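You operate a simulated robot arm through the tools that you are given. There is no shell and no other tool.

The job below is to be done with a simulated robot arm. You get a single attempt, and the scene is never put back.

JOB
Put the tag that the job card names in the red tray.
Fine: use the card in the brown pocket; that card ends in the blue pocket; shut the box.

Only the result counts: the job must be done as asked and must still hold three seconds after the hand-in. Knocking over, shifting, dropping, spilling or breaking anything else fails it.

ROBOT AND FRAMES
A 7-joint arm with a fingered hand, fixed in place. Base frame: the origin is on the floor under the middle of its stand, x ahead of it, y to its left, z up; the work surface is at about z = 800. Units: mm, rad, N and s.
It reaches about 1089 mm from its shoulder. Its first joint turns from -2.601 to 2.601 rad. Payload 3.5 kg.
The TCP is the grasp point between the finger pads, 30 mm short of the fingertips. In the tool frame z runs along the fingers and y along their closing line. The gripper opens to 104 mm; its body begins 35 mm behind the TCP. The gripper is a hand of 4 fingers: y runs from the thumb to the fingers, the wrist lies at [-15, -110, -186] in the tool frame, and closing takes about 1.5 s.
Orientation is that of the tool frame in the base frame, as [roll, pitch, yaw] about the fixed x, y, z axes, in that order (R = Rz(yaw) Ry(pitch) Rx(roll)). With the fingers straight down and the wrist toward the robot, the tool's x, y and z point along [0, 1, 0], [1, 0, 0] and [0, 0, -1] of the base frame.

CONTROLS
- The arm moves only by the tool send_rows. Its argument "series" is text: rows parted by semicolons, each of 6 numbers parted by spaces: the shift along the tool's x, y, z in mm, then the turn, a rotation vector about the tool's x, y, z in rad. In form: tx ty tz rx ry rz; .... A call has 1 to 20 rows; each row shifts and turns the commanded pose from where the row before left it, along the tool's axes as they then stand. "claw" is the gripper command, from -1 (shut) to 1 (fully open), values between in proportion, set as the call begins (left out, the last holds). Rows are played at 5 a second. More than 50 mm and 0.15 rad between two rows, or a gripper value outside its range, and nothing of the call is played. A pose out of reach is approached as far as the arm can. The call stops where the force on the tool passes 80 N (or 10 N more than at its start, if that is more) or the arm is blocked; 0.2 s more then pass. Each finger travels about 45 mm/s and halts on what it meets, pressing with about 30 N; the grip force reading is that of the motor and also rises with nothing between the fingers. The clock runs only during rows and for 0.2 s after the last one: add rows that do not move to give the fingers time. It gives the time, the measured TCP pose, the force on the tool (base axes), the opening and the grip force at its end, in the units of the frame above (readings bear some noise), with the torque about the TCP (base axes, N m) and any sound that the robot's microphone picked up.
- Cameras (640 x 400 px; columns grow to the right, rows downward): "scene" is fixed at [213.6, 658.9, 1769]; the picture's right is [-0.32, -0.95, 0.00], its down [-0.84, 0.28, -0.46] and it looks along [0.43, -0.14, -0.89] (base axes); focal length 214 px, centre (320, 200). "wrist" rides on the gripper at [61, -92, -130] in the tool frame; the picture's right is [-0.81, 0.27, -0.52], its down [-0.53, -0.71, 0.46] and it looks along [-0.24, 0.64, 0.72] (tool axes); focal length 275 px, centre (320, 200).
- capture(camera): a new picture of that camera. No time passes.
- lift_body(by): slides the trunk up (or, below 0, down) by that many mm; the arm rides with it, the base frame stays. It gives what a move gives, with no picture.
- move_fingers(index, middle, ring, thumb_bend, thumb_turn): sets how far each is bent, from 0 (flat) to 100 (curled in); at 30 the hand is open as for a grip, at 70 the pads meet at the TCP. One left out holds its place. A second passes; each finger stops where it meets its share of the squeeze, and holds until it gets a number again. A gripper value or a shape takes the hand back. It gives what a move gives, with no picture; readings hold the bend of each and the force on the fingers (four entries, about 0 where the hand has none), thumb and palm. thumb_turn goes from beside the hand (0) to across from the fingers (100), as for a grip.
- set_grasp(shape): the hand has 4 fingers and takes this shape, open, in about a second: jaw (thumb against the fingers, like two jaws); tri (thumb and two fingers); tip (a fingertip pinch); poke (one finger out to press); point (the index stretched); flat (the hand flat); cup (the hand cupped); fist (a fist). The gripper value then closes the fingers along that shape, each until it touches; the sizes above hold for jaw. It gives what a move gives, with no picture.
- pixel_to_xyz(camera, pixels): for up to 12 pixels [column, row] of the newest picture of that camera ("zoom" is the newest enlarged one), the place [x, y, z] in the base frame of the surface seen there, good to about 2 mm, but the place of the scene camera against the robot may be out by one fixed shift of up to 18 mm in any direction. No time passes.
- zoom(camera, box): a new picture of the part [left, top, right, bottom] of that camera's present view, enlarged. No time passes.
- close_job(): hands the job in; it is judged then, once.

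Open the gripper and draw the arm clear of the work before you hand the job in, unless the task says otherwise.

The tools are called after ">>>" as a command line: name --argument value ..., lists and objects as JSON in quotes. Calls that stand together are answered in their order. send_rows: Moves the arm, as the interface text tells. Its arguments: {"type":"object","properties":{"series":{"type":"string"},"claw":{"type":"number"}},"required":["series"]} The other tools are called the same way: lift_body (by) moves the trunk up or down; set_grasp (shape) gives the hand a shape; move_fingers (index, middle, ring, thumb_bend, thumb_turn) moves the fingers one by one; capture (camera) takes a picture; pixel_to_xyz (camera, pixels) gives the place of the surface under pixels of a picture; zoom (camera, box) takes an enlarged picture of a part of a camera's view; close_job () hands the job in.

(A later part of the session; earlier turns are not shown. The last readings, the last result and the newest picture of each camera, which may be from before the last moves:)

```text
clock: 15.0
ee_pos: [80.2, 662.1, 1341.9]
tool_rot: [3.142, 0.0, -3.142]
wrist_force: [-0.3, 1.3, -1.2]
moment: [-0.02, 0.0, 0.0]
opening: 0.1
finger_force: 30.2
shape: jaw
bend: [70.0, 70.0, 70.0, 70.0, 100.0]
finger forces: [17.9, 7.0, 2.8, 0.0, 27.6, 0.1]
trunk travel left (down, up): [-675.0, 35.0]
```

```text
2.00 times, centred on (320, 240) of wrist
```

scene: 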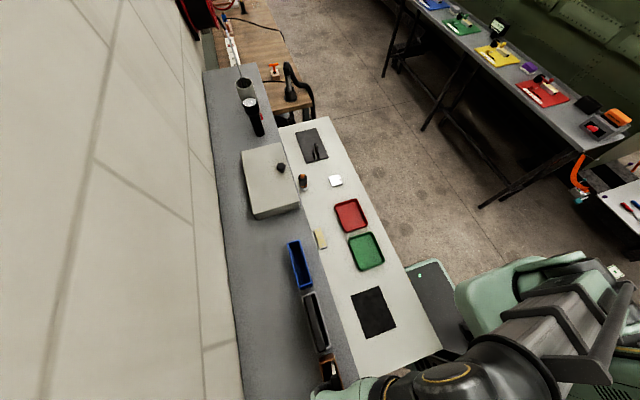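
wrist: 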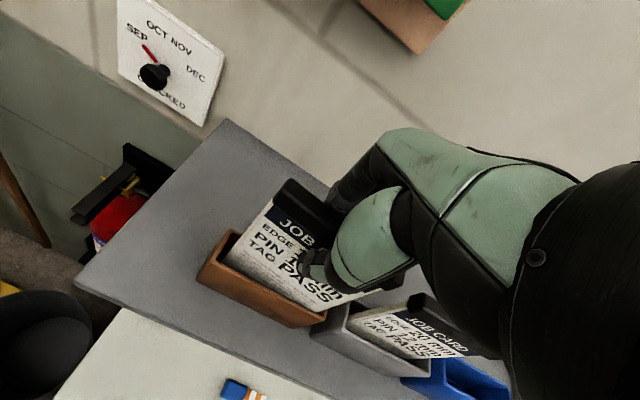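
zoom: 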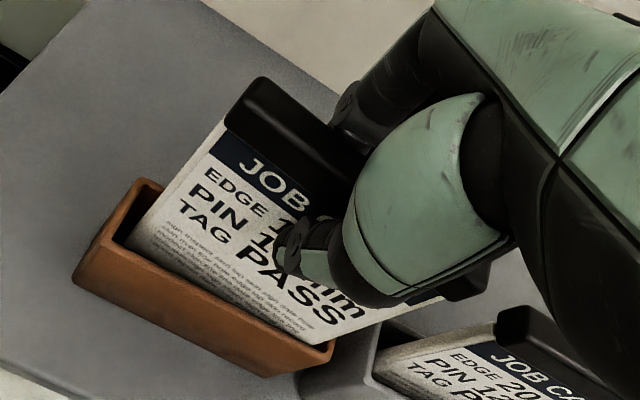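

The card rises with the hand and the pocket stays put. I continue lifting by 145 mm so the card's lower edge clears the grey card's top (1339).

>>> send_rows --series "0 0 -18 0 0 0;0 0 -18 0 0 0;0 0 -18 0 0 0;0 0 -18 0 0 0;0 0 -18 0 0 0;0 0 -18 0 0 0;0 0 -18 0 0 0;0 0 -18 0 0 0;0 0 0 0 0 0"

>>> capture --camera "wrist"

>>> capture --camera "scene"

```text
clock: 17.0
ee_pos: [79.6, 663.4, 1485.9]
tool_rot: [-3.141, -0.001, -3.141]
wrist_force: [-0.9, -0.6, -0.5]
moment: [0.03, -0.01, 0.03]
opening: 0.1
finger_force: 30.0
shape: jaw
bend: [70.0, 70.0, 70.0, 70.0, 100.0]
finger forces: [18.4, 6.7, 2.8, 0.1, 27.8, 0.0]
trunk travel left (down, up): [-675.0, 35.0]
```

```text
taken
```

wrist: 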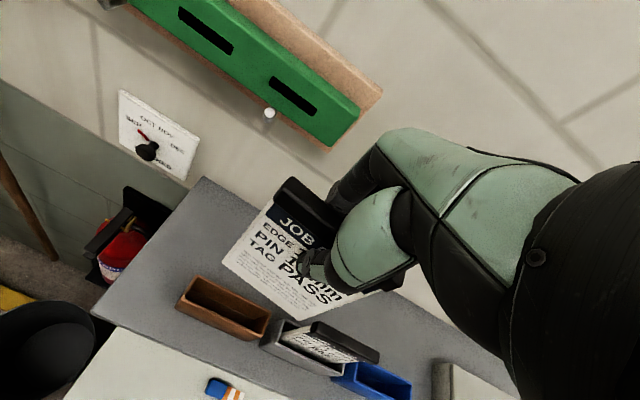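

```text
taken
```

scene: 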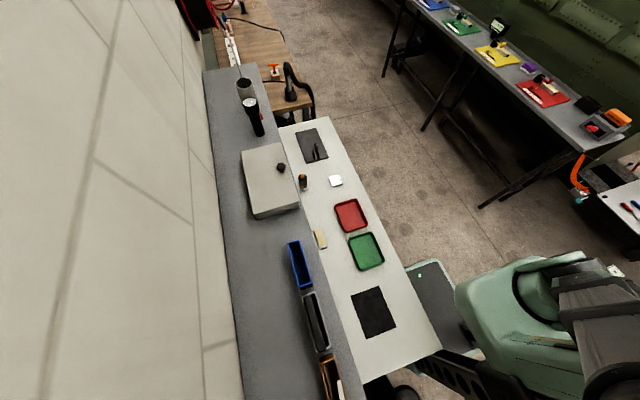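

The card is out of the brown pocket. I measure its lower edge and corners in the wrist view before carrying it over.

>>> zoom --camera "wrist" --box '[210, 170, 370, 330]'

>>> pixel_to_xyz --camera "wrist" --pixels '[[228, 261], [270, 289], [312, 315], [290, 185], [284, 195], [300, 215], [265, 215], [240, 245], [320, 312], [325, 300], [355, 325], [330, 335]]'

```text
2.50 times, centred on (290, 250) of wrist
```

zoom: 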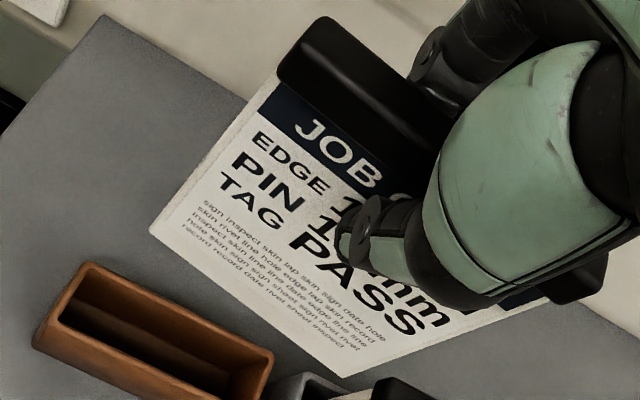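

```text
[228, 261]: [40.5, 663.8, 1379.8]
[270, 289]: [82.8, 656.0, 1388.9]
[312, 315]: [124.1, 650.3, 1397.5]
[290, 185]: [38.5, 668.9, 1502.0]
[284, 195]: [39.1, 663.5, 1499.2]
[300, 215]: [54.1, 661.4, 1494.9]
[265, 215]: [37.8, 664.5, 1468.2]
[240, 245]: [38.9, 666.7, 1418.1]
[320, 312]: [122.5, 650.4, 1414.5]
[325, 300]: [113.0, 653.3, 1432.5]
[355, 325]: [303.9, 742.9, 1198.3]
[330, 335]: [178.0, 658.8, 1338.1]
```

The card's bottom right corner seems nearer to the robot (y ≈ 650) than its left (y ≈ 664), so the card may be yawed ~9° in the grip. I measure more points on it.

>>> zoom --camera "wrist" --box '[215, 180, 311, 240]'

>>> pixel_to_xyz --camera "wrist" --pixels '[[223, 260], [240, 271], [260, 288], [280, 303], [298, 317], [302, 314], [310, 306], [320, 297], [398, 280], [392, 286], [385, 290], [375, 292]]'

>>> pixel_to_xyz --camera "zoom" --pixels '[[460, 60], [500, 60], [540, 90], [440, 100], [480, 120], [520, 150], [560, 180], [400, 180], [450, 220], [500, 260], [300, 260], [350, 300]]'

```text
6.67 times, centred on (263, 210) of wrist
```

zoom: 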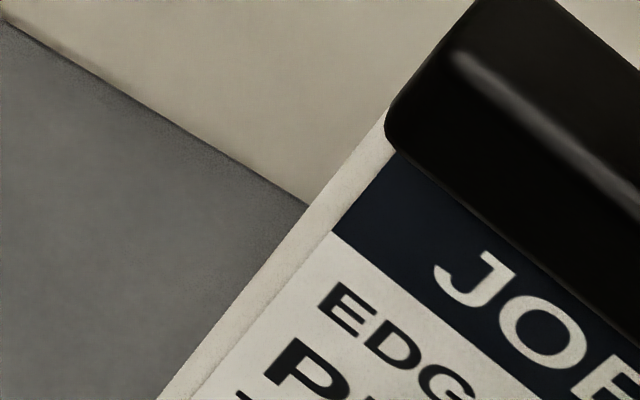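

```text
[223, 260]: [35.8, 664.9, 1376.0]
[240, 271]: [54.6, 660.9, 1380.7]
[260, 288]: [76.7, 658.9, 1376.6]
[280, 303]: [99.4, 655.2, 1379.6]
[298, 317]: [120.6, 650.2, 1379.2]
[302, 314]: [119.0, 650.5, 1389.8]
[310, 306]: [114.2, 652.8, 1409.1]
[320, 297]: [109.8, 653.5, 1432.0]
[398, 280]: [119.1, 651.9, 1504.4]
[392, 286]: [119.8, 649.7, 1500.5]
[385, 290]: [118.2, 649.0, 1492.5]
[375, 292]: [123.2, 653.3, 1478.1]
```

```text
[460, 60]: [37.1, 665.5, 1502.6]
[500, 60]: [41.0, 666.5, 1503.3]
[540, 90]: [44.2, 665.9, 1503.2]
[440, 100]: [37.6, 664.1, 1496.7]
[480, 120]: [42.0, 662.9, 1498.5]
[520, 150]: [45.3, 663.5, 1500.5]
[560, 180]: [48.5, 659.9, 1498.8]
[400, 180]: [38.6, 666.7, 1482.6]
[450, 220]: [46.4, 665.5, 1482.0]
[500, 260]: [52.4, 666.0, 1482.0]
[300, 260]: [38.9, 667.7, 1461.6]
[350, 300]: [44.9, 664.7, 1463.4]
```

The card is yawed about −0.175 rad relative to the hand, with its bottom at z ≈ 1377. I carry it +252 mm in x over the grey card, then turn the hand +0.175 rad about the vertical to square it to the blue pocket.

>>> send_rows --series "-31.5 0.33 0 0 0 0;-31.5 0.33 0 0 0 0;-31.5 0.33 0 0 0 0;-31.5 0.33 0 0 0 0;-31.5 0.33 0 0 0 0;-31.5 0.33 0 0 0 0;-31.5 0.33 0 0 0 0;-31.5 0.33 0 0 0 0;0 0 0 0 0 -0.0875;0 0 0 0 0 -0.0875;0 0 0 0 0 0"

>>> capture --camera "wrist"

>>> capture --camera "scene"

```text
clock: 19.4
ee_pos: [331.8, 666.1, 1485.8]
tool_rot: [-3.141, -0.001, -2.966]
wrist_force: [-0.2, -0.4, -0.1]
moment: [0.0, -0.01, -0.04]
opening: 0.0
finger_force: 29.4
shape: jaw
bend: [70.0, 70.0, 70.0, 70.0, 100.0]
finger forces: [18.3, 6.7, 2.9, 0.0, 27.7, 0.0]
trunk travel left (down, up): [-675.0, 35.0]
```

```text
taken
```

wrist: 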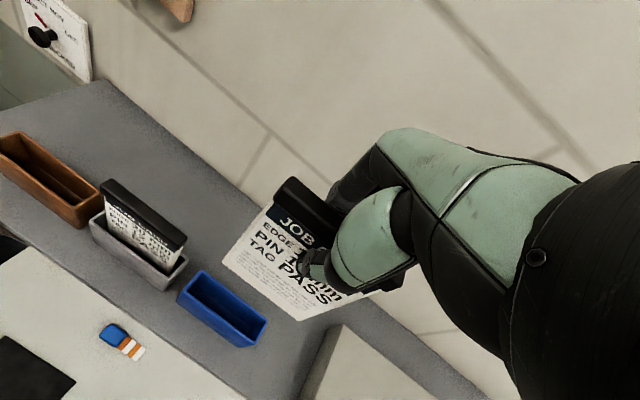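

```text
taken
```

scene: 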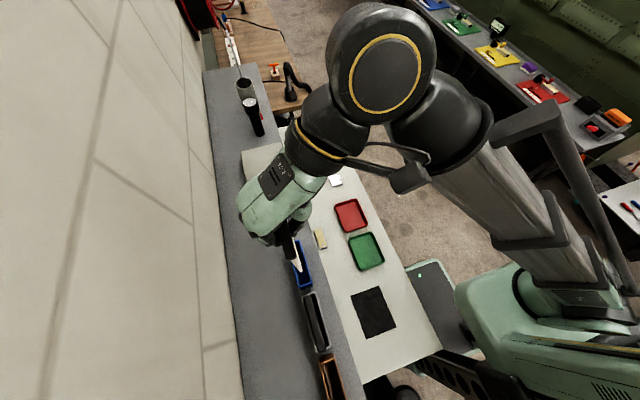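

The card hangs above the blue pocket; I measure the card's lower edge and the pocket rim again in this view.

>>> pixel_to_xyz --camera "wrist" --pixels '[[223, 260], [240, 272], [260, 288], [280, 303], [297, 317], [302, 314], [310, 306], [400, 279], [265, 215], [284, 195], [290, 185], [300, 215]]'

>>> zoom --camera "wrist" --box '[170, 255, 330, 355]'

>>> pixel_to_xyz --camera "zoom" --pixels '[[100, 70], [50, 150], [75, 110], [240, 130], [380, 245], [310, 350], [345, 300], [170, 245], [250, 305], [60, 145], [110, 75], [300, 190]]'

```text
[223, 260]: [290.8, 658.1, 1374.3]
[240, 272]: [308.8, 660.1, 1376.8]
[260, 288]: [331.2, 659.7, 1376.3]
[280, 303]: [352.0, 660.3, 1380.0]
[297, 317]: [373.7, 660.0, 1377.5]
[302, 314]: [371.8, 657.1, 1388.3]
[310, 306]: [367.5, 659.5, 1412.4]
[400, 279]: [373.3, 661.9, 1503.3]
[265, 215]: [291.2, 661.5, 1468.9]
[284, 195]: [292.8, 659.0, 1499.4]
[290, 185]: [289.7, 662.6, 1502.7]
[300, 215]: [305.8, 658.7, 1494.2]
```

```text
4.00 times, centred on (250, 305) of wrist
```

zoom: 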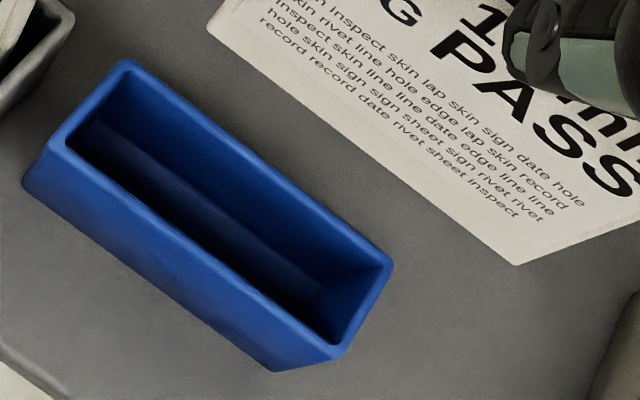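

```text
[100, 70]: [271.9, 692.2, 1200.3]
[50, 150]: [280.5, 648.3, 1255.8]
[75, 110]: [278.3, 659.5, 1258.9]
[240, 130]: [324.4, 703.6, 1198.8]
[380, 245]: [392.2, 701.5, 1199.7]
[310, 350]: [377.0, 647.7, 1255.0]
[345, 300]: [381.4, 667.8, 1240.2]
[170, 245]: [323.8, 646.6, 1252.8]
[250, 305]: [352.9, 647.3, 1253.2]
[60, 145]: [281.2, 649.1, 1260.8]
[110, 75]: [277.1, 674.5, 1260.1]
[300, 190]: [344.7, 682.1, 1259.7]
```

The card is now square (front face y ≈ 660, x 290–374) over the pocket opening (x 281–381, y 651–677). I lower 90 mm with a 1.5 mm y nudge and check before inserting.

>>> send_rows --series "-0.26 1.48 15 0 0 0;0 0 15 0 0 0;0 0 15 0 0 0;0 0 15 0 0 0;0 0 15 0 0 0;0 0 15 0 0 0;0 0 0 0 0 0"

>>> capture --camera "wrist"

>>> zoom --camera "wrist" --box '[190, 200, 350, 340]'

```text
clock: 21.0
ee_pos: [333.4, 666.1, 1395.5]
tool_rot: [-3.141, 0.0, -2.967]
wrist_force: [-0.2, -0.1, -0.8]
moment: [-0.06, -0.01, -0.03]
opening: 0.1
finger_force: 30.1
shape: jaw
bend: [70.0, 70.0, 70.0, 70.0, 100.0]
finger forces: [18.2, 6.5, 2.8, 0.0, 27.7, 0.0]
trunk travel left (down, up): [-675.0, 35.0]
```

```text
taken
```

wrist: 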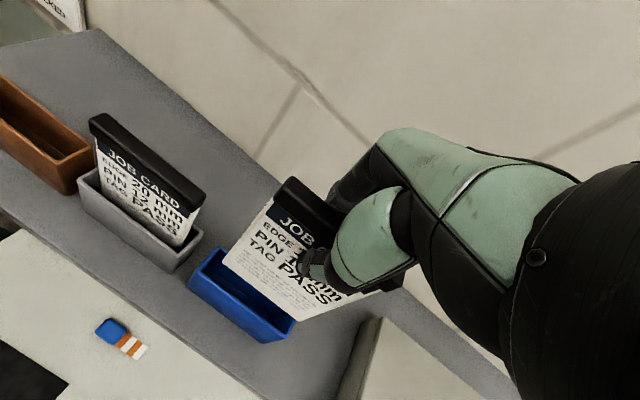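

```text
2.86 times, centred on (270, 270) of wrist
```

zoom: 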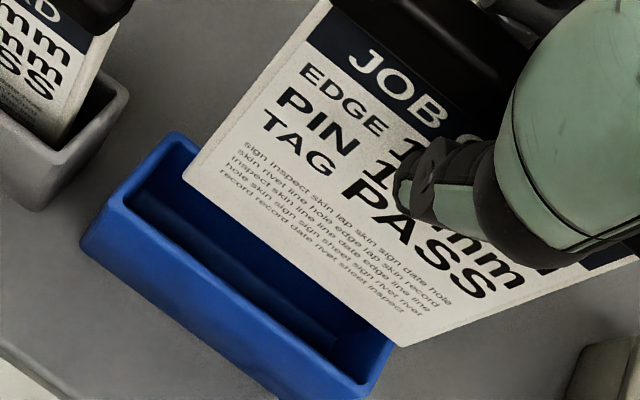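

I measure the card's corners and rim once more in this nearer view.

>>> pixel_to_xyz --camera "zoom" --pixels '[[188, 175], [280, 250], [340, 300], [402, 338], [172, 140], [108, 215], [140, 178], [365, 385], [382, 350], [200, 300], [270, 355], [230, 230]]'

```text
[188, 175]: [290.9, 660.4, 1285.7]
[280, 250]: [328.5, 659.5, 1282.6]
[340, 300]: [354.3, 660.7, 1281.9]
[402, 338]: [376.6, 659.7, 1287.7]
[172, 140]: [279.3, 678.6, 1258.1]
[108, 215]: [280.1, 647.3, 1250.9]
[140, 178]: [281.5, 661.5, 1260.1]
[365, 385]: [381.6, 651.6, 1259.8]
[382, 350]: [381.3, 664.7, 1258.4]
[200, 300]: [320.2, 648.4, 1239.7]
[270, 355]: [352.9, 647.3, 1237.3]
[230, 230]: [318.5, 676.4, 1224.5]
```

Card x is 291–377 against pocket 281–381, so I nudge −2.5 mm in x and +1 mm in y and lower into the pocket, slowly, watching the force.

>>> send_rows --series "2.3 1.4 5 0 0 0;0 0 10 0 0 0;0 0 10 0 0 0;0 0 10 0 0 0;0 0 10 0 0 0;0 0 10 0 0 0;0 0 0 0 0 0"

>>> capture --camera "wrist"

>>> zoom --camera "wrist" --box '[190, 160, 350, 300]'

```text
clock: 22.6
ee_pos: [330.7, 668.6, 1340.9]
tool_rot: [-3.141, 0.0, -2.968]
wrist_force: [0.0, -0.4, -0.6]
moment: [-0.02, 0.0, -0.02]
opening: 0.1
finger_force: 29.5
shape: jaw
bend: [70.0, 70.0, 70.0, 70.0, 100.0]
finger forces: [18.4, 6.6, 2.8, 0.0, 27.8, 0.0]
trunk travel left (down, up): [-675.0, 35.0]
```

```text
taken
```

wrist: 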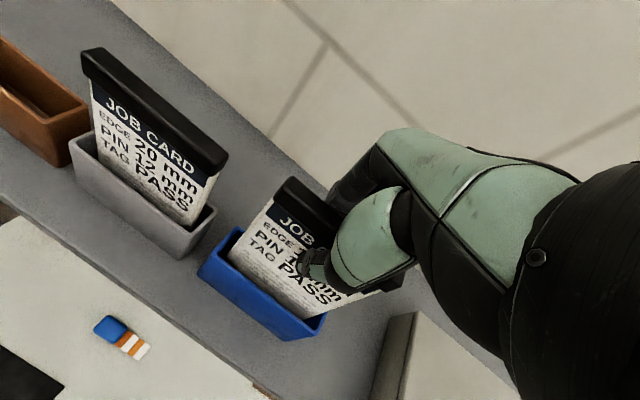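

```text
2.86 times, centred on (270, 230) of wrist
```

zoom: 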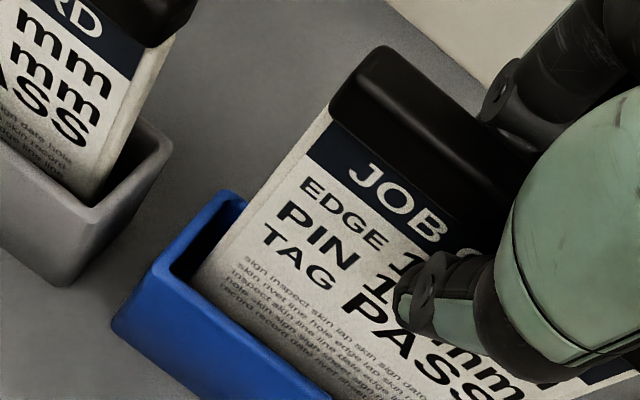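

The card is sliding into the pocket with no force. I lower another 17 mm in small steps.

>>> send_rows --series "0 0 5 0 0 0;0 0 4 0 0 0;0 0 4 0 0 0;0 0 2 0 0 0;0 0 2 0 0 0;0 0 0 0 0 0"

>>> capture --camera "wrist"

>>> zoom --camera "wrist" --box '[190, 160, 350, 300]'

>>> pixel_to_xyz --camera "zoom" --pixels '[[380, 60], [345, 95], [330, 115], [480, 170], [440, 160], [300, 170], [230, 260], [330, 355], [80, 10], [130, 25], [170, 5], [250, 330]]'

```text
clock: 24.0
ee_pos: [330.4, 667.2, 1324.1]
tool_rot: [-3.141, 0.0, -2.966]
wrist_force: [0.3, -0.2, 0.0]
moment: [0.03, 0.01, 0.05]
opening: 0.2
finger_force: 30.0
shape: jaw
bend: [70.0, 70.0, 70.0, 70.0, 100.0]
finger forces: [18.5, 6.6, 2.8, 0.0, 27.8, 0.0]
trunk travel left (down, up): [-675.0, 35.0]
```

```text
taken
```

wrist: 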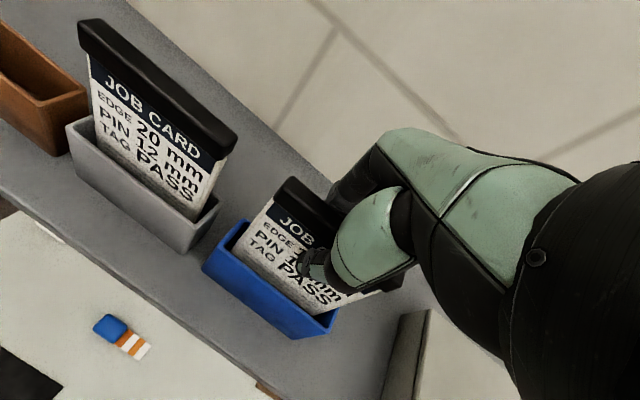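

```text
2.86 times, centred on (270, 230) of wrist
```

zoom: 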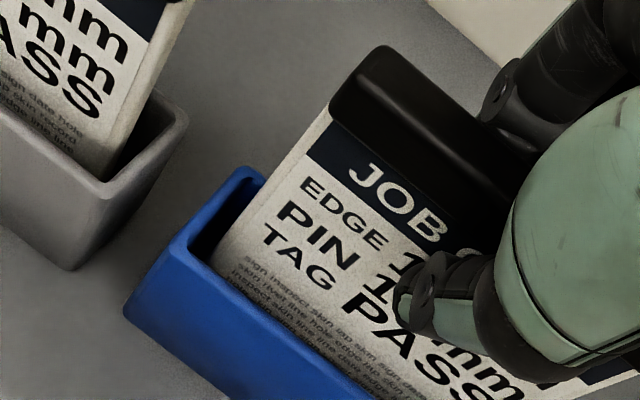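

```text
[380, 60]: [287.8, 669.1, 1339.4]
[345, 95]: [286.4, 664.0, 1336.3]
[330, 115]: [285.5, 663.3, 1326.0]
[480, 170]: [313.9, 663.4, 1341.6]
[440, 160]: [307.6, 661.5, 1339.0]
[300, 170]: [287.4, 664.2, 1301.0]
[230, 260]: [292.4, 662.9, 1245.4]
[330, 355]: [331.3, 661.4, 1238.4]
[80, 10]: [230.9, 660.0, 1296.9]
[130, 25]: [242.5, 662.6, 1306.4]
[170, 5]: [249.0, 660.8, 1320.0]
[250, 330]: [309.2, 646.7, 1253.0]
```

The bar's top is within about 2 mm of its original height in the pocket. I lower 2 mm more and then open the hand slightly in steps to release it upright.

>>> send_rows --series "0 0 1 0 0 0;0 0 1 0 0 0;0 0 0 0 0 0"

>>> send_rows --series "0 0 0 0 0 0;0 0 0 0 0 0;0 0 0 0 0 0;0 0 0 0 0 0;0 0 0 0 0 0;0 0 0 0 0 0" --claw 0.2

>>> capture --camera "wrist"

>>> zoom --camera "wrist" --box '[190, 160, 350, 300]'

```text
clock: 24.8
ee_pos: [330.3, 667.4, 1321.2]
tool_rot: [3.141, 0.001, -2.967]
wrist_force: [0.1, 0.0, 0.5]
moment: [0.0, 0.0, 0.01]
opening: 0.1
finger_force: 29.8
shape: jaw
bend: [70.0, 70.0, 70.0, 70.0, 100.0]
finger forces: [18.5, 6.5, 3.0, 0.1, 28.0, 0.0]
trunk travel left (down, up): [-675.0, 35.0]
```

```text
clock: 26.2
ee_pos: [329.9, 667.5, 1321.4]
tool_rot: [3.142, 0.002, -2.97]
wrist_force: [0.7, 0.0, -0.4]
moment: [-0.03, 0.01, 0.03]
opening: 62.2
finger_force: 0.0
shape: jaw
bend: [29.0, 41.0, 37.0, 65.0, 100.0]
finger forces: [0.2, 0.0, 0.0, 0.0, 0.0, 0.0]
trunk travel left (down, up): [-675.0, 35.0]
```

```text
taken
```

wrist: 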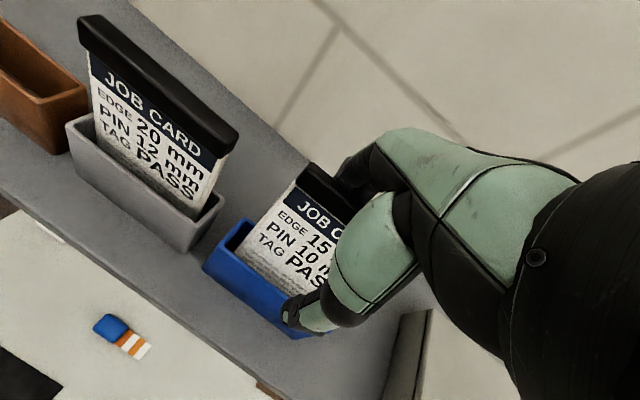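

```text
2.86 times, centred on (270, 230) of wrist
```

zoom: 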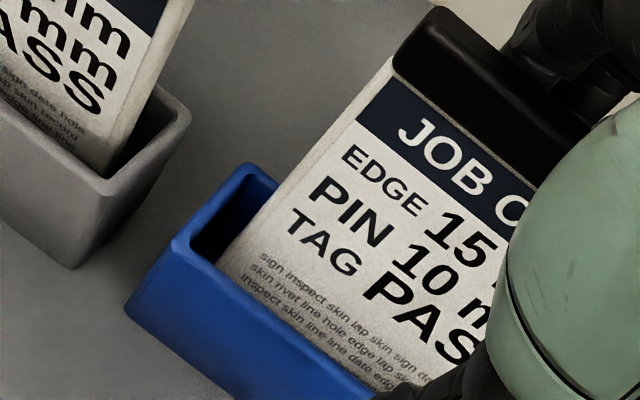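

The card has leaned back slightly after release. I measure its lean compared with the grey-pocket card.

>>> pixel_to_xyz --camera "zoom" --pixels '[[440, 20], [400, 55], [390, 85], [350, 130], [330, 180], [250, 270], [520, 120], [480, 100], [550, 145], [260, 230], [225, 240], [560, 90]]'

>>> pixel_to_xyz --camera "wrist" --pixels '[[85, 25], [100, 60], [95, 100], [100, 140], [150, 90], [225, 140], [200, 200], [210, 215], [355, 175], [345, 185], [335, 215], [300, 300]]'

```text
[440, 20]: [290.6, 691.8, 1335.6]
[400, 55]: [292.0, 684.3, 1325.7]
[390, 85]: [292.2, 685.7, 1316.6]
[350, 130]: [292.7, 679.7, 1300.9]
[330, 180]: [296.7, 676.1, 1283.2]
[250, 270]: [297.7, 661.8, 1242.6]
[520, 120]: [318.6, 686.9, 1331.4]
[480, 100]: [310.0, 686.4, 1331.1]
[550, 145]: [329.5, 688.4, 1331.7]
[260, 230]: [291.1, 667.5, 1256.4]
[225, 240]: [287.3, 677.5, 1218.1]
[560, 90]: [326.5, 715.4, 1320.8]
```

```text
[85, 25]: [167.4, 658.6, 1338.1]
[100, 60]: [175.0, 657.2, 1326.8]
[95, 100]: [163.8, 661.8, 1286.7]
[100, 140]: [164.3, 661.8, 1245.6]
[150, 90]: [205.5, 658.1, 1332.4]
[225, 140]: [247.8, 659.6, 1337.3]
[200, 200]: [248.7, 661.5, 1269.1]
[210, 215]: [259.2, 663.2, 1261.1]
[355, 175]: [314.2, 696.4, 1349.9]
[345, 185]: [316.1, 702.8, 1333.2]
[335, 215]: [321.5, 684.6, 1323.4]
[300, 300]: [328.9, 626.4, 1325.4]
```

The card leans about 15° and may be resting on the fingers. I open the hand fully and see where it settles.

>>> send_rows --series "0 0 0 0 0 0;0 0 0 0 0 0;0 0 0 0 0 0;0 0 0 0 0 0;0 0 0 0 0 0;0 0 0 0 0 0" --claw 1

>>> capture --camera "wrist"

>>> zoom --camera "wrist" --box '[190, 140, 400, 320]'

>>> pixel_to_xyz --camera "wrist" --pixels '[[345, 165], [330, 178], [327, 190], [313, 206], [306, 223], [278, 255], [345, 185], [355, 160], [340, 150], [365, 165], [300, 330], [285, 350]]'

```text
clock: 27.6
ee_pos: [330.3, 667.5, 1321.6]
tool_rot: [3.141, -0.001, -2.966]
wrist_force: [0.0, 0.5, -0.2]
moment: [-0.03, 0.0, -0.01]
opening: 103.4
finger_force: 0.1
shape: jaw
bend: [30.0, 30.0, 30.0, 30.0, 98.0]
finger forces: [0.1, 0.0, 0.0, 0.0, 0.0, 0.1]
trunk travel left (down, up): [-675.0, 35.0]
```

```text
taken
```

wrist: 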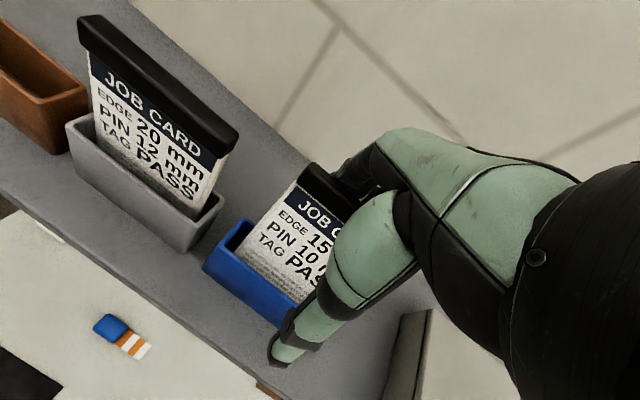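

```text
2.22 times, centred on (295, 230) of wrist
```

zoom: 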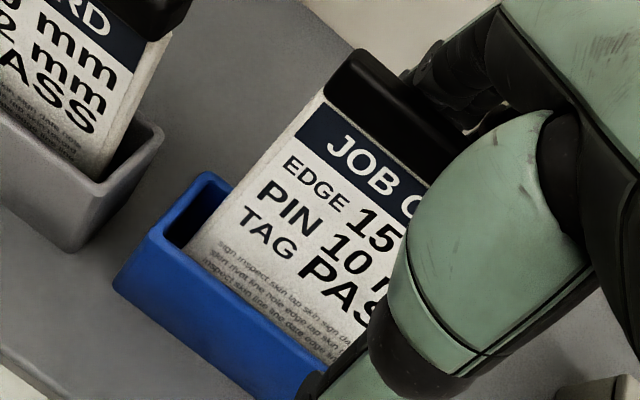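

```text
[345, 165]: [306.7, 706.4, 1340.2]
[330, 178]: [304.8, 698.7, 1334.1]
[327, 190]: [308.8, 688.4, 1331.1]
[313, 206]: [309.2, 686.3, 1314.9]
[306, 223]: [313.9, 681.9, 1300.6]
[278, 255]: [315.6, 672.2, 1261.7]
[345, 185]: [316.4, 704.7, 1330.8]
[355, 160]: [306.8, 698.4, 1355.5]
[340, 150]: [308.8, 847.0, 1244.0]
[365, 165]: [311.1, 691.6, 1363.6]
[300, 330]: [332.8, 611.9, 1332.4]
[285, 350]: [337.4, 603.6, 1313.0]
```

The card now rests against the back rim of the blue pocket with the fingers free (forces ≈ 0). I lift the hand straight up slowly.

>>> send_rows --series "0 0 -6 0 0 0;0 0 -8 0 0 0;0 0 -10 0 0 0;0 0 -15 0 0 0;0 0 -20 0 0 0;0 0 -25 0 0 0;0 0 -25 0 0 0;0 0 -25 0 0 0;0 0 0 0 0 0"

>>> capture --camera "wrist"

>>> capture --camera "scene"

```text
clock: 29.6
ee_pos: [330.4, 667.2, 1456.2]
tool_rot: [-3.139, 0.0, -2.968]
wrist_force: [0.0, -0.4, 0.4]
moment: [-0.02, -0.01, 0.0]
opening: 103.4
finger_force: 0.0
shape: jaw
bend: [30.0, 30.0, 30.0, 30.0, 98.0]
finger forces: [0.1, 0.0, 0.1, 0.0, 0.0, 0.1]
trunk travel left (down, up): [-675.0, 35.0]
```

```text
taken
```

wrist: 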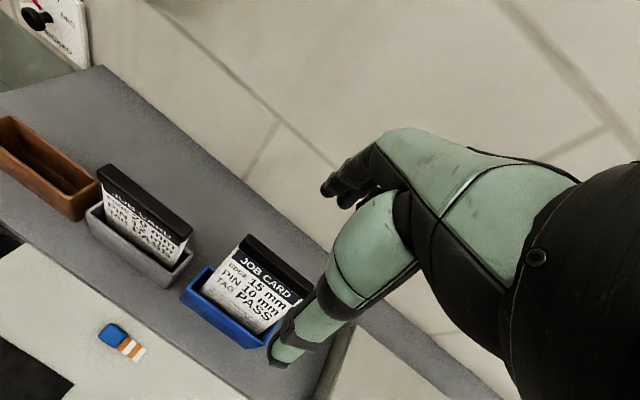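

```text
taken
```

scene: 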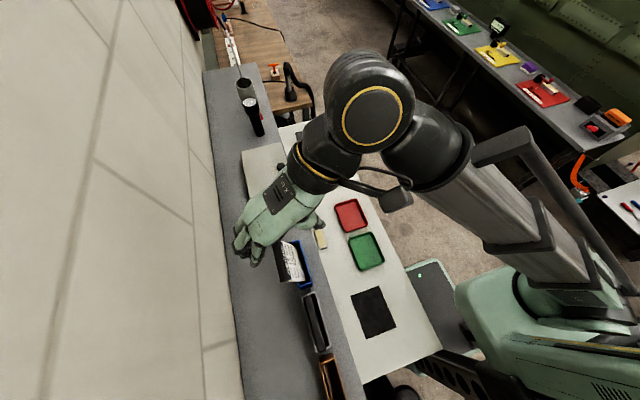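

The card stands in the blue pocket leaning on its back rim. Next I square the hand and go to a vantage in front of the box to inspect lid, knob and seam.

>>> send_rows --series "0 0 0 0 0 0.0865;0 0 0 0 0 0.0865;-41.25 -23.75 3.5 0 0 0;-41.25 -23.75 3.5 0 0 0;-41.25 -23.75 3.5 0 0 0;-41.25 -23.75 3.5 0 0 0;-41.25 -23.75 3.5 0 0 0;-41.25 -23.75 3.5 0 0 0;-41.25 -23.75 3.5 0 0 0;-41.25 -23.75 3.5 0 0 0;0 0 0 0 0 0"

>>> capture --camera "wrist"

>>> zoom --camera "wrist" --box '[130, 100, 340, 280]'

```text
clock: 32.0
ee_pos: [660.3, 478.8, 1429.5]
tool_rot: [-3.141, 0.0, -3.14]
wrist_force: [0.6, 0.0, -0.1]
moment: [-0.01, 0.0, 0.0]
opening: 103.9
finger_force: 0.0
shape: jaw
bend: [30.0, 30.0, 30.0, 30.0, 98.0]
finger forces: [0.0, 0.0, 0.0, 0.1, 0.0, 0.1]
trunk travel left (down, up): [-675.0, 35.0]
```

```text
taken
```

wrist: 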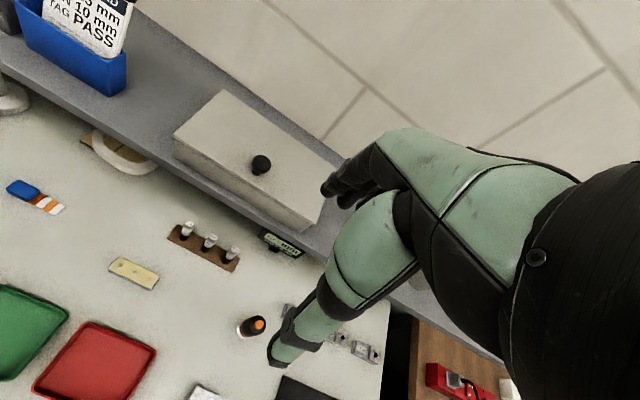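

```text
2.22 times, centred on (235, 190) of wrist
```

zoom: 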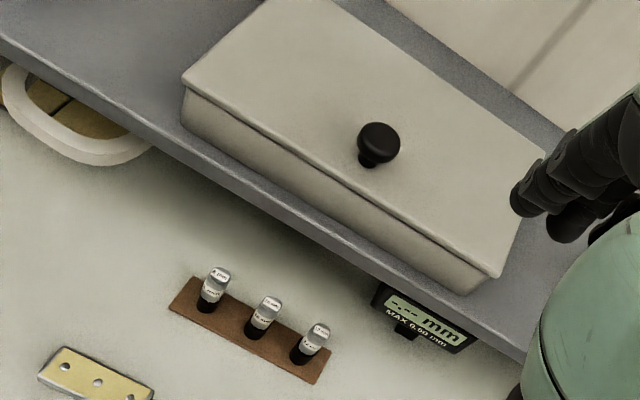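

>>> zoom --camera "wrist" --box '[165, 85, 325, 185]'

>>> pixel_to_xyz --camera "zoom" --pixels '[[370, 315], [390, 310], [385, 350], [60, 200], [240, 25], [40, 205], [40, 260], [60, 215], [300, 330], [300, 350], [200, 290], [150, 130]]'

>>> zoom --camera "wrist" --box '[225, 140, 345, 240]'

```text
4.00 times, centred on (245, 135) of wrist
```

zoom: 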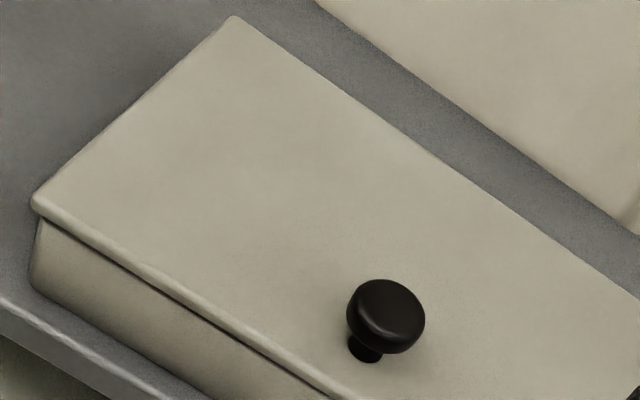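

```text
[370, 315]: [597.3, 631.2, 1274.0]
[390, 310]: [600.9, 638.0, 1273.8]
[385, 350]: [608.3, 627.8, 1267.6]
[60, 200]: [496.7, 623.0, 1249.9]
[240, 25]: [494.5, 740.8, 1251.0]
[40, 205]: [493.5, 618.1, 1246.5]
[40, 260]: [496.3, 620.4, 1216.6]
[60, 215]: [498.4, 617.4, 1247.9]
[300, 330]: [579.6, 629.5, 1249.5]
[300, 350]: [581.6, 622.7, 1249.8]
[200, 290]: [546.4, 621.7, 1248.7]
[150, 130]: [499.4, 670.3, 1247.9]
```

```text
4.00 times, centred on (285, 190) of wrist
```

zoom: 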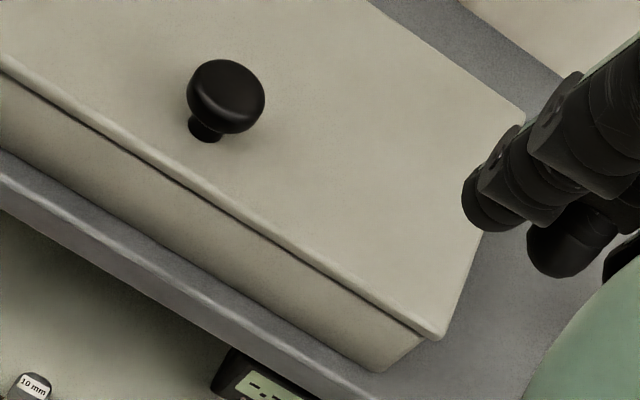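

The lid's top is z ≈ 1249 (x 493–710, y 617–742) and the mushroom knob is at about (600, 637), head z ≈ 1262–1277. I measure the knob precisely and where my fingers sit relative to the TCP.

>>> pixel_to_xyz --camera "zoom" --pixels '[[190, 95], [262, 95], [225, 62], [225, 110], [205, 130], [220, 140], [200, 120], [435, 330], [420, 340], [380, 355], [522, 115], [240, 230]]'

>>> pixel_to_xyz --camera "wrist" --pixels '[[325, 190], [330, 182], [343, 200], [348, 192], [360, 170], [280, 350], [272, 358], [300, 330], [365, 185], [376, 180], [255, 165], [262, 160]]'

>>> zoom --camera "wrist" --box '[300, 120, 420, 220]'

```text
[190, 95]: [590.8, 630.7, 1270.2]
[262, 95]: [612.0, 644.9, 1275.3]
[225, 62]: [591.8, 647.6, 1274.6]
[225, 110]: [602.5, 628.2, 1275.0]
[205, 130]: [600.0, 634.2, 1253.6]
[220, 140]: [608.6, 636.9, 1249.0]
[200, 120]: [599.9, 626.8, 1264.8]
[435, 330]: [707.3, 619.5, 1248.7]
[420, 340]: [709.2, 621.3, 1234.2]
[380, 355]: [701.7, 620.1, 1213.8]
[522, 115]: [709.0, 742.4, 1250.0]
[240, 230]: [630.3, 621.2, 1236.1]
```

```text
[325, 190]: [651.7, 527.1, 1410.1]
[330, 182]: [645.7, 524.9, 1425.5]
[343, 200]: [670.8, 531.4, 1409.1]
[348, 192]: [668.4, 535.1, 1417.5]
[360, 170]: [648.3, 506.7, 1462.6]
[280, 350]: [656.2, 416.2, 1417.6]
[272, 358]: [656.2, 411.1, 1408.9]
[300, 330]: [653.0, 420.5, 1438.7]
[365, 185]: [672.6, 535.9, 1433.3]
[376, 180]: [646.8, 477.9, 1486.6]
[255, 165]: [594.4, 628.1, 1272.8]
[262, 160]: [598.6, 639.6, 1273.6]
```

```text
4.00 times, centred on (360, 170) of wrist
```

zoom: 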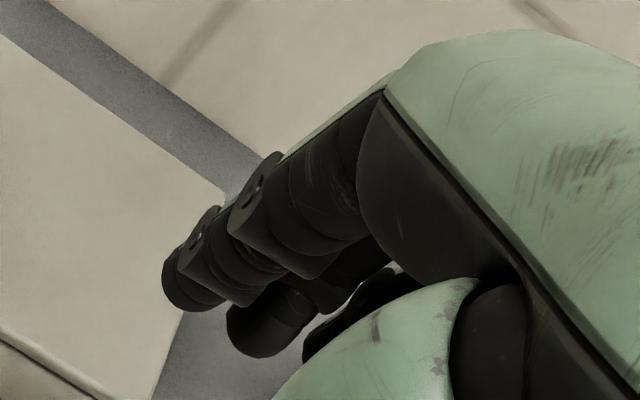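

The knob head's centre is about (601, 638), diameter ≈ 23, z 1262–1276. A thumb–index pinch across x would let the lid pivot in the grip, so I try the "tip" shape here in free space and look at it.

>>> set_grasp --shape "tip"

>>> capture --camera "wrist"

>>> zoom --camera "wrist" --box '[240, 120, 440, 380]'

```text
clock: 32.9
ee_pos: [661.2, 478.0, 1430.0]
tool_rot: [-3.141, -0.001, -3.14]
wrist_force: [-0.3, -0.4, 0.0]
moment: [-0.02, 0.0, 0.01]
opening: 103.6
finger_force: 0.1
shape: tip
bend: [30.0, 98.0, 99.0, 30.0, 98.0]
finger forces: [0.0, 0.0, 0.0, 0.0, 0.0, 0.1]
trunk travel left (down, up): [-675.0, 35.0]
```

```text
taken
```

wrist: 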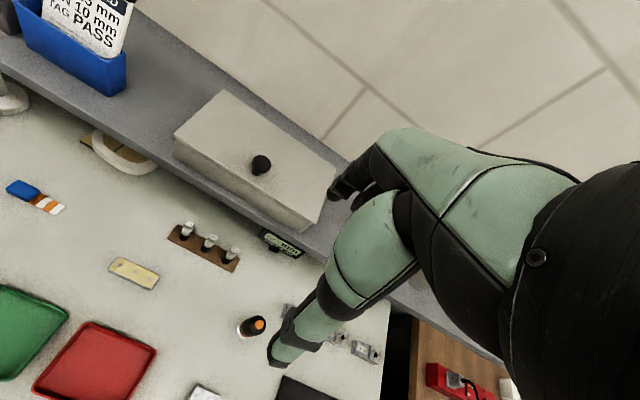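

```text
1.54 times, centred on (340, 250) of wrist
```

zoom: 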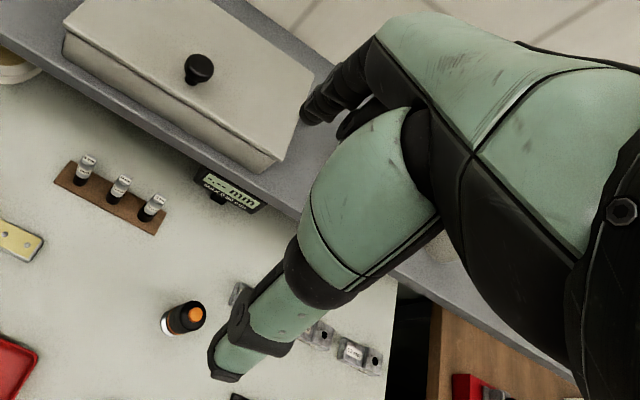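

In "tip", middle and ring curl in (98–99) leaving index and thumb. I locate the index and thumb tips relative to the TCP.

>>> pixel_to_xyz --camera "wrist" --pixels '[[329, 195], [334, 188], [337, 198], [345, 182], [360, 165], [355, 205], [362, 195], [358, 185], [275, 358], [283, 350], [290, 340], [380, 185]]'

>>> zoom --camera "wrist" --box '[310, 140, 406, 220]'

```text
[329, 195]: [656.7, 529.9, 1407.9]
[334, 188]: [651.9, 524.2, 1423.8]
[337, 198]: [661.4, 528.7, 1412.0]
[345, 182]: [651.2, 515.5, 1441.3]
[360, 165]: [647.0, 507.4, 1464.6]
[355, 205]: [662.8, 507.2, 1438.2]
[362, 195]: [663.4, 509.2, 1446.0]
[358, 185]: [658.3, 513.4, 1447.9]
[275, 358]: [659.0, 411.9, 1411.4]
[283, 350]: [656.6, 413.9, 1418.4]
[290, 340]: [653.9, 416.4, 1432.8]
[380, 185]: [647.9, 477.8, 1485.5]
```

```text
5.00 times, centred on (358, 180) of wrist
```

zoom: 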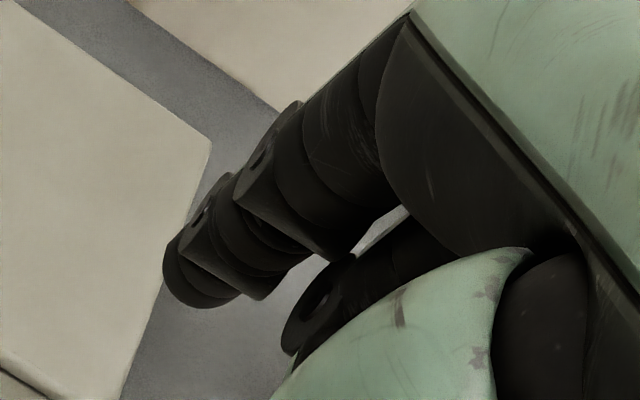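

Index and thumb tips meet near tool x = 0, and the curled fingers stay above TCP level, so this pinch suits the knob. I move above the knob at (601, 638, 1430) and turn the hand so it closes along x.

>>> send_rows --series "14.8 40 0 0 0 0;14.8 40 0 0 0 0;14.8 40 0 0 0 0;14.8 39 0 0 0 0;0 0 0 0 0 0.1309;0 0 0 0 0 0.1309;0 0 0 0 0 0.1309;0 0 0 0 0 0.1309;0 0 0 0 0 0.1309;0 0 0 0 0 0.1309;0 0 0 0 0 0.1309;0 0 0 0 0 0.1309;0 0 0 0 0 0.1309;0 0 0 0 0 0.1309;0 0 0 0 0 0.1309;0 0 0 0 0 0.1309;0 0 0 0 0 0"

>>> capture --camera "wrist"

>>> capture --camera "scene"

```text
clock: 36.5
ee_pos: [593.8, 631.7, 1423.1]
tool_rot: [-3.141, -0.001, 1.571]
wrist_force: [-0.2, 0.6, 0.7]
moment: [-0.04, 0.06, 0.02]
opening: 104.2
finger_force: 0.1
shape: tip
bend: [30.0, 98.0, 99.0, 30.0, 98.0]
finger forces: [0.1, 0.0, 0.0, 0.0, 0.0, 0.1]
out of reach, approached as far as the arm can: row 4
trunk travel left (down, up): [-675.0, 35.0]
```

```text
taken
```

wrist: 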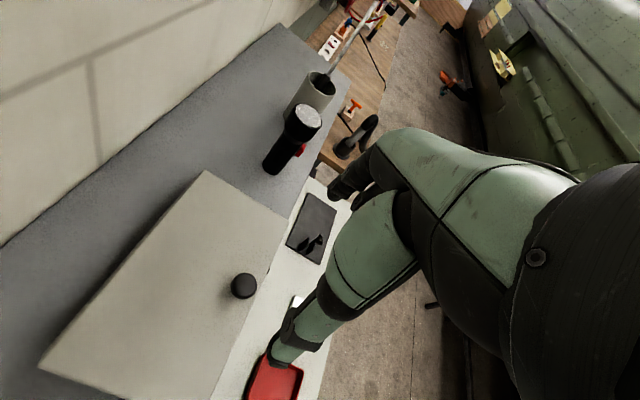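

```text
taken
```

scene: 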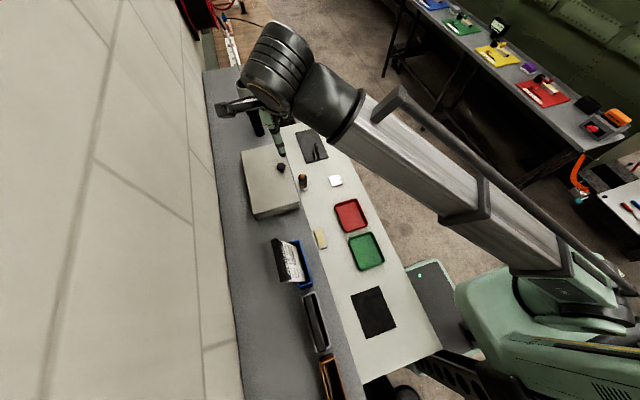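

The arm was at its reach limit at that height (measured (594, 632, 1423)). I lower 90 mm to see whether the reach improves and the pose converges on (601, 638).

>>> send_rows --series "0 0 18 0 0 0;0 0 18 0 0 0;0 0 18 0 0 0;0 0 18 0 0 0;0 0 18 0 0 0;0 0 0 0 0 0"

>>> capture --camera "wrist"

```text
clock: 37.9
ee_pos: [594.4, 631.1, 1333.3]
tool_rot: [3.141, 0.0, 1.571]
wrist_force: [-0.7, -0.6, -0.3]
moment: [0.01, -0.01, 0.0]
opening: 104.0
finger_force: 0.0
shape: tip
bend: [30.0, 98.0, 99.0, 30.0, 98.0]
finger forces: [0.0, 0.1, 0.0, 0.1, 0.1, 0.0]
trunk travel left (down, up): [-675.0, 35.0]
```

```text
taken
```

wrist: 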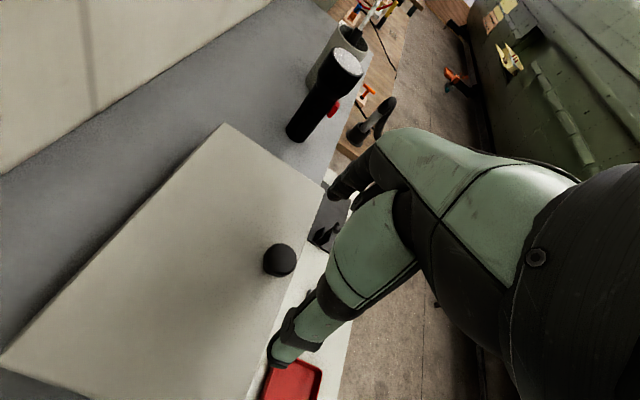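

The commanded pose tracks the measured one. I zoom on the knob (280,258) in this view to get its exact centre.

>>> zoom --camera "wrist" --box '[240, 225, 320, 275]'

>>> pixel_to_xyz --camera "zoom" --pixels '[[185, 290], [430, 270], [310, 175], [320, 345], [300, 260], [220, 330], [400, 340], [250, 200], [380, 200], [320, 410], [300, 385], [180, 250]]'

```text
8.00 times, centred on (280, 250) of wrist
```

zoom: 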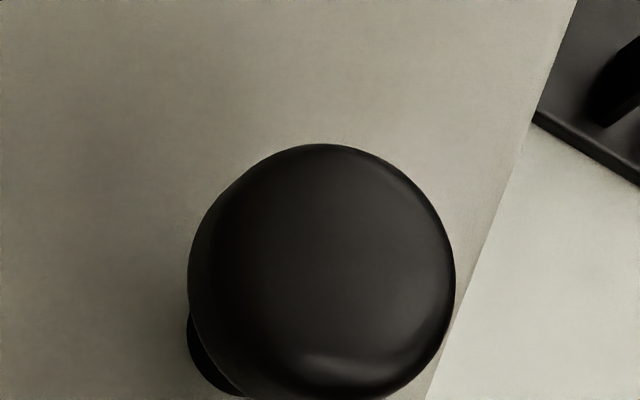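

```text
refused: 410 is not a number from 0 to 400
```

>>> pixel_to_xyz --camera "zoom" --pixels '[[195, 290], [448, 270], [310, 150], [320, 345], [300, 260], [230, 370], [430, 340], [240, 200], [400, 190], [320, 385], [205, 360], [360, 250]]'

```text
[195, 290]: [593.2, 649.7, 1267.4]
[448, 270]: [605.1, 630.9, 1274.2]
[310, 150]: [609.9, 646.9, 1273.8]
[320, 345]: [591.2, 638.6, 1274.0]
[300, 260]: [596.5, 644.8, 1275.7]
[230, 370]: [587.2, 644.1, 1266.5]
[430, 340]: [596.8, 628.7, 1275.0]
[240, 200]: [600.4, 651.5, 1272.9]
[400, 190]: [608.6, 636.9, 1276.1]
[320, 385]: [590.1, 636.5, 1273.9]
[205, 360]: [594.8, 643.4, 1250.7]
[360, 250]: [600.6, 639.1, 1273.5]
```

Knob head centre is (600, 639), diameter 24, top z 1275. I align over it, half close, and go down to TCP z ≈ 1288 so the tips straddle the head just above the lid.

>>> send_rows --series "7.9 5.6 10 0 0 0;0 0 10 0 0 0;0 0 10 0 0 0;0 0 8 0 0 0;0 0 7 0 0 0;0 0 0 0 0 0" --claw 0

>>> capture --camera "wrist"

>>> zoom --camera "wrist" --box '[240, 160, 400, 340]'

```text
clock: 39.3
ee_pos: [600.5, 639.3, 1288.6]
tool_rot: [-3.141, 0.001, 1.572]
wrist_force: [-0.4, 0.1, 0.0]
moment: [0.01, 0.0, 0.0]
opening: 52.6
finger_force: 0.0
shape: tip
bend: [73.0, 98.0, 99.0, 69.0, 100.0]
finger forces: [0.0, 0.0, 0.0, 0.1, 0.1, 0.1]
trunk travel left (down, up): [-675.0, 35.0]
```

```text
taken
```

wrist: 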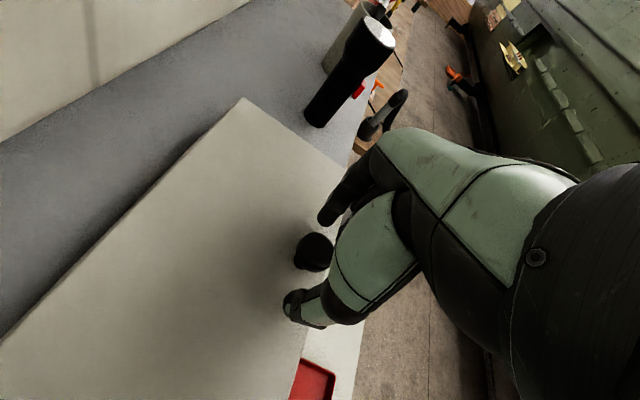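

```text
2.22 times, centred on (320, 250) of wrist
```

zoom: 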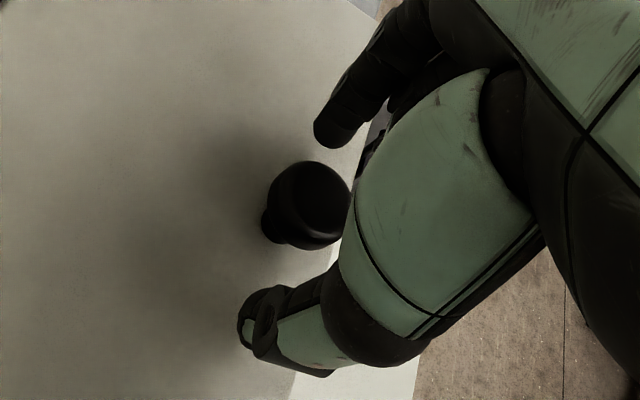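

The knob sits between the index tip (zoom (335,135)) and thumb tip (250,330). I check tip heights above the lid before closing.

>>> pixel_to_xyz --camera "zoom" --pixels '[[320, 130], [335, 145], [345, 120], [350, 138], [245, 330], [265, 340], [260, 310], [290, 330], [300, 180], [270, 210], [340, 200], [310, 240]]'

```text
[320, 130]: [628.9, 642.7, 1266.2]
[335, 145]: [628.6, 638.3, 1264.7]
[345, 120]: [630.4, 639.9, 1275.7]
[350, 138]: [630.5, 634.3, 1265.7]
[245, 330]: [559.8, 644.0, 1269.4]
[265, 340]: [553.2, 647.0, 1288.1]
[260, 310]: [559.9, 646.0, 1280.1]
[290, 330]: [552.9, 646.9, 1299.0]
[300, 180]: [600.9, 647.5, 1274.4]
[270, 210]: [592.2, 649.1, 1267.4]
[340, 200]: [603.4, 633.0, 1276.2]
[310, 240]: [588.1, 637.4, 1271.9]
```

The tips reach z ≈ 1262–1268, so I go 5 mm lower and close on the knob head.

>>> send_rows --series "0 0 3 0 0 0;0 0 2.5 0 0 0;0 0 0 0 0 0"

>>> send_rows --series "0 0 0 0 0 0;0 0 0 0 0 0;0 0 0 0 0 0;0 0 0 0 0 0;0 0 0 0 0 0;0 0 0 0 0 0" --claw -1

>>> capture --camera "wrist"

>>> zoom --camera "wrist" --box '[240, 160, 400, 340]'

```text
clock: 40.1
ee_pos: [599.4, 638.3, 1282.4]
tool_rot: [-3.141, 0.001, 1.572]
wrist_force: [0.3, -0.4, -0.3]
moment: [0.0, 0.01, -0.01]
opening: 52.5
finger_force: 0.1
shape: tip
bend: [73.0, 98.0, 99.0, 69.0, 100.0]
finger forces: [0.0, 0.0, 0.0, 0.1, 0.0, 0.1]
trunk travel left (down, up): [-675.0, 35.0]
```

```text
clock: 41.5
ee_pos: [599.5, 639.1, 1282.8]
tool_rot: [3.141, 0.0, 1.574]
wrist_force: [-2.6, -0.4, 0.0]
moment: [0.09, 0.23, 0.03]
opening: 21.7
finger_force: 30.3
shape: tip
bend: [73.0, 100.0, 100.0, 77.0, 100.0]
finger forces: [27.7, 0.0, 0.0, 0.0, 38.4, 0.0]
trunk travel left (down, up): [-675.0, 35.0]
```

```text
taken
```

wrist: 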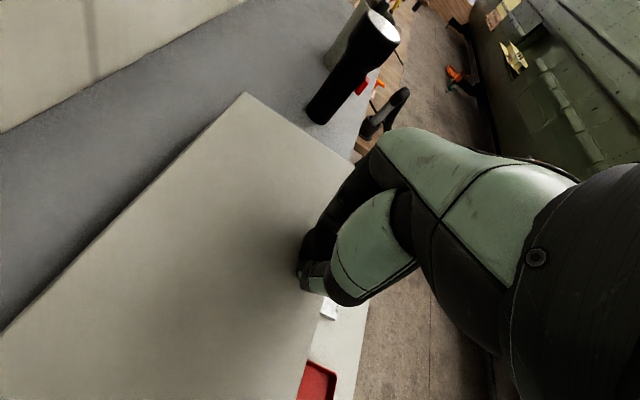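

```text
2.22 times, centred on (320, 250) of wrist
```

zoom: 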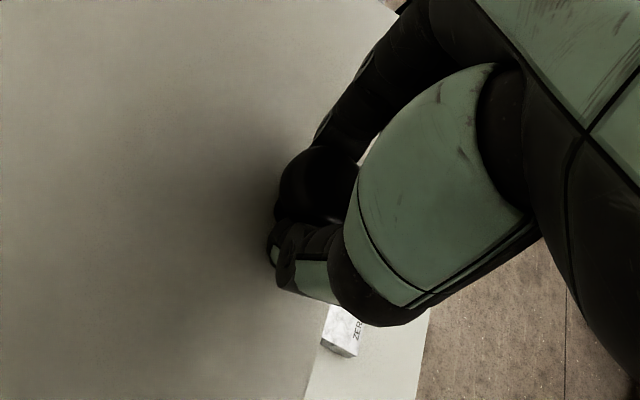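

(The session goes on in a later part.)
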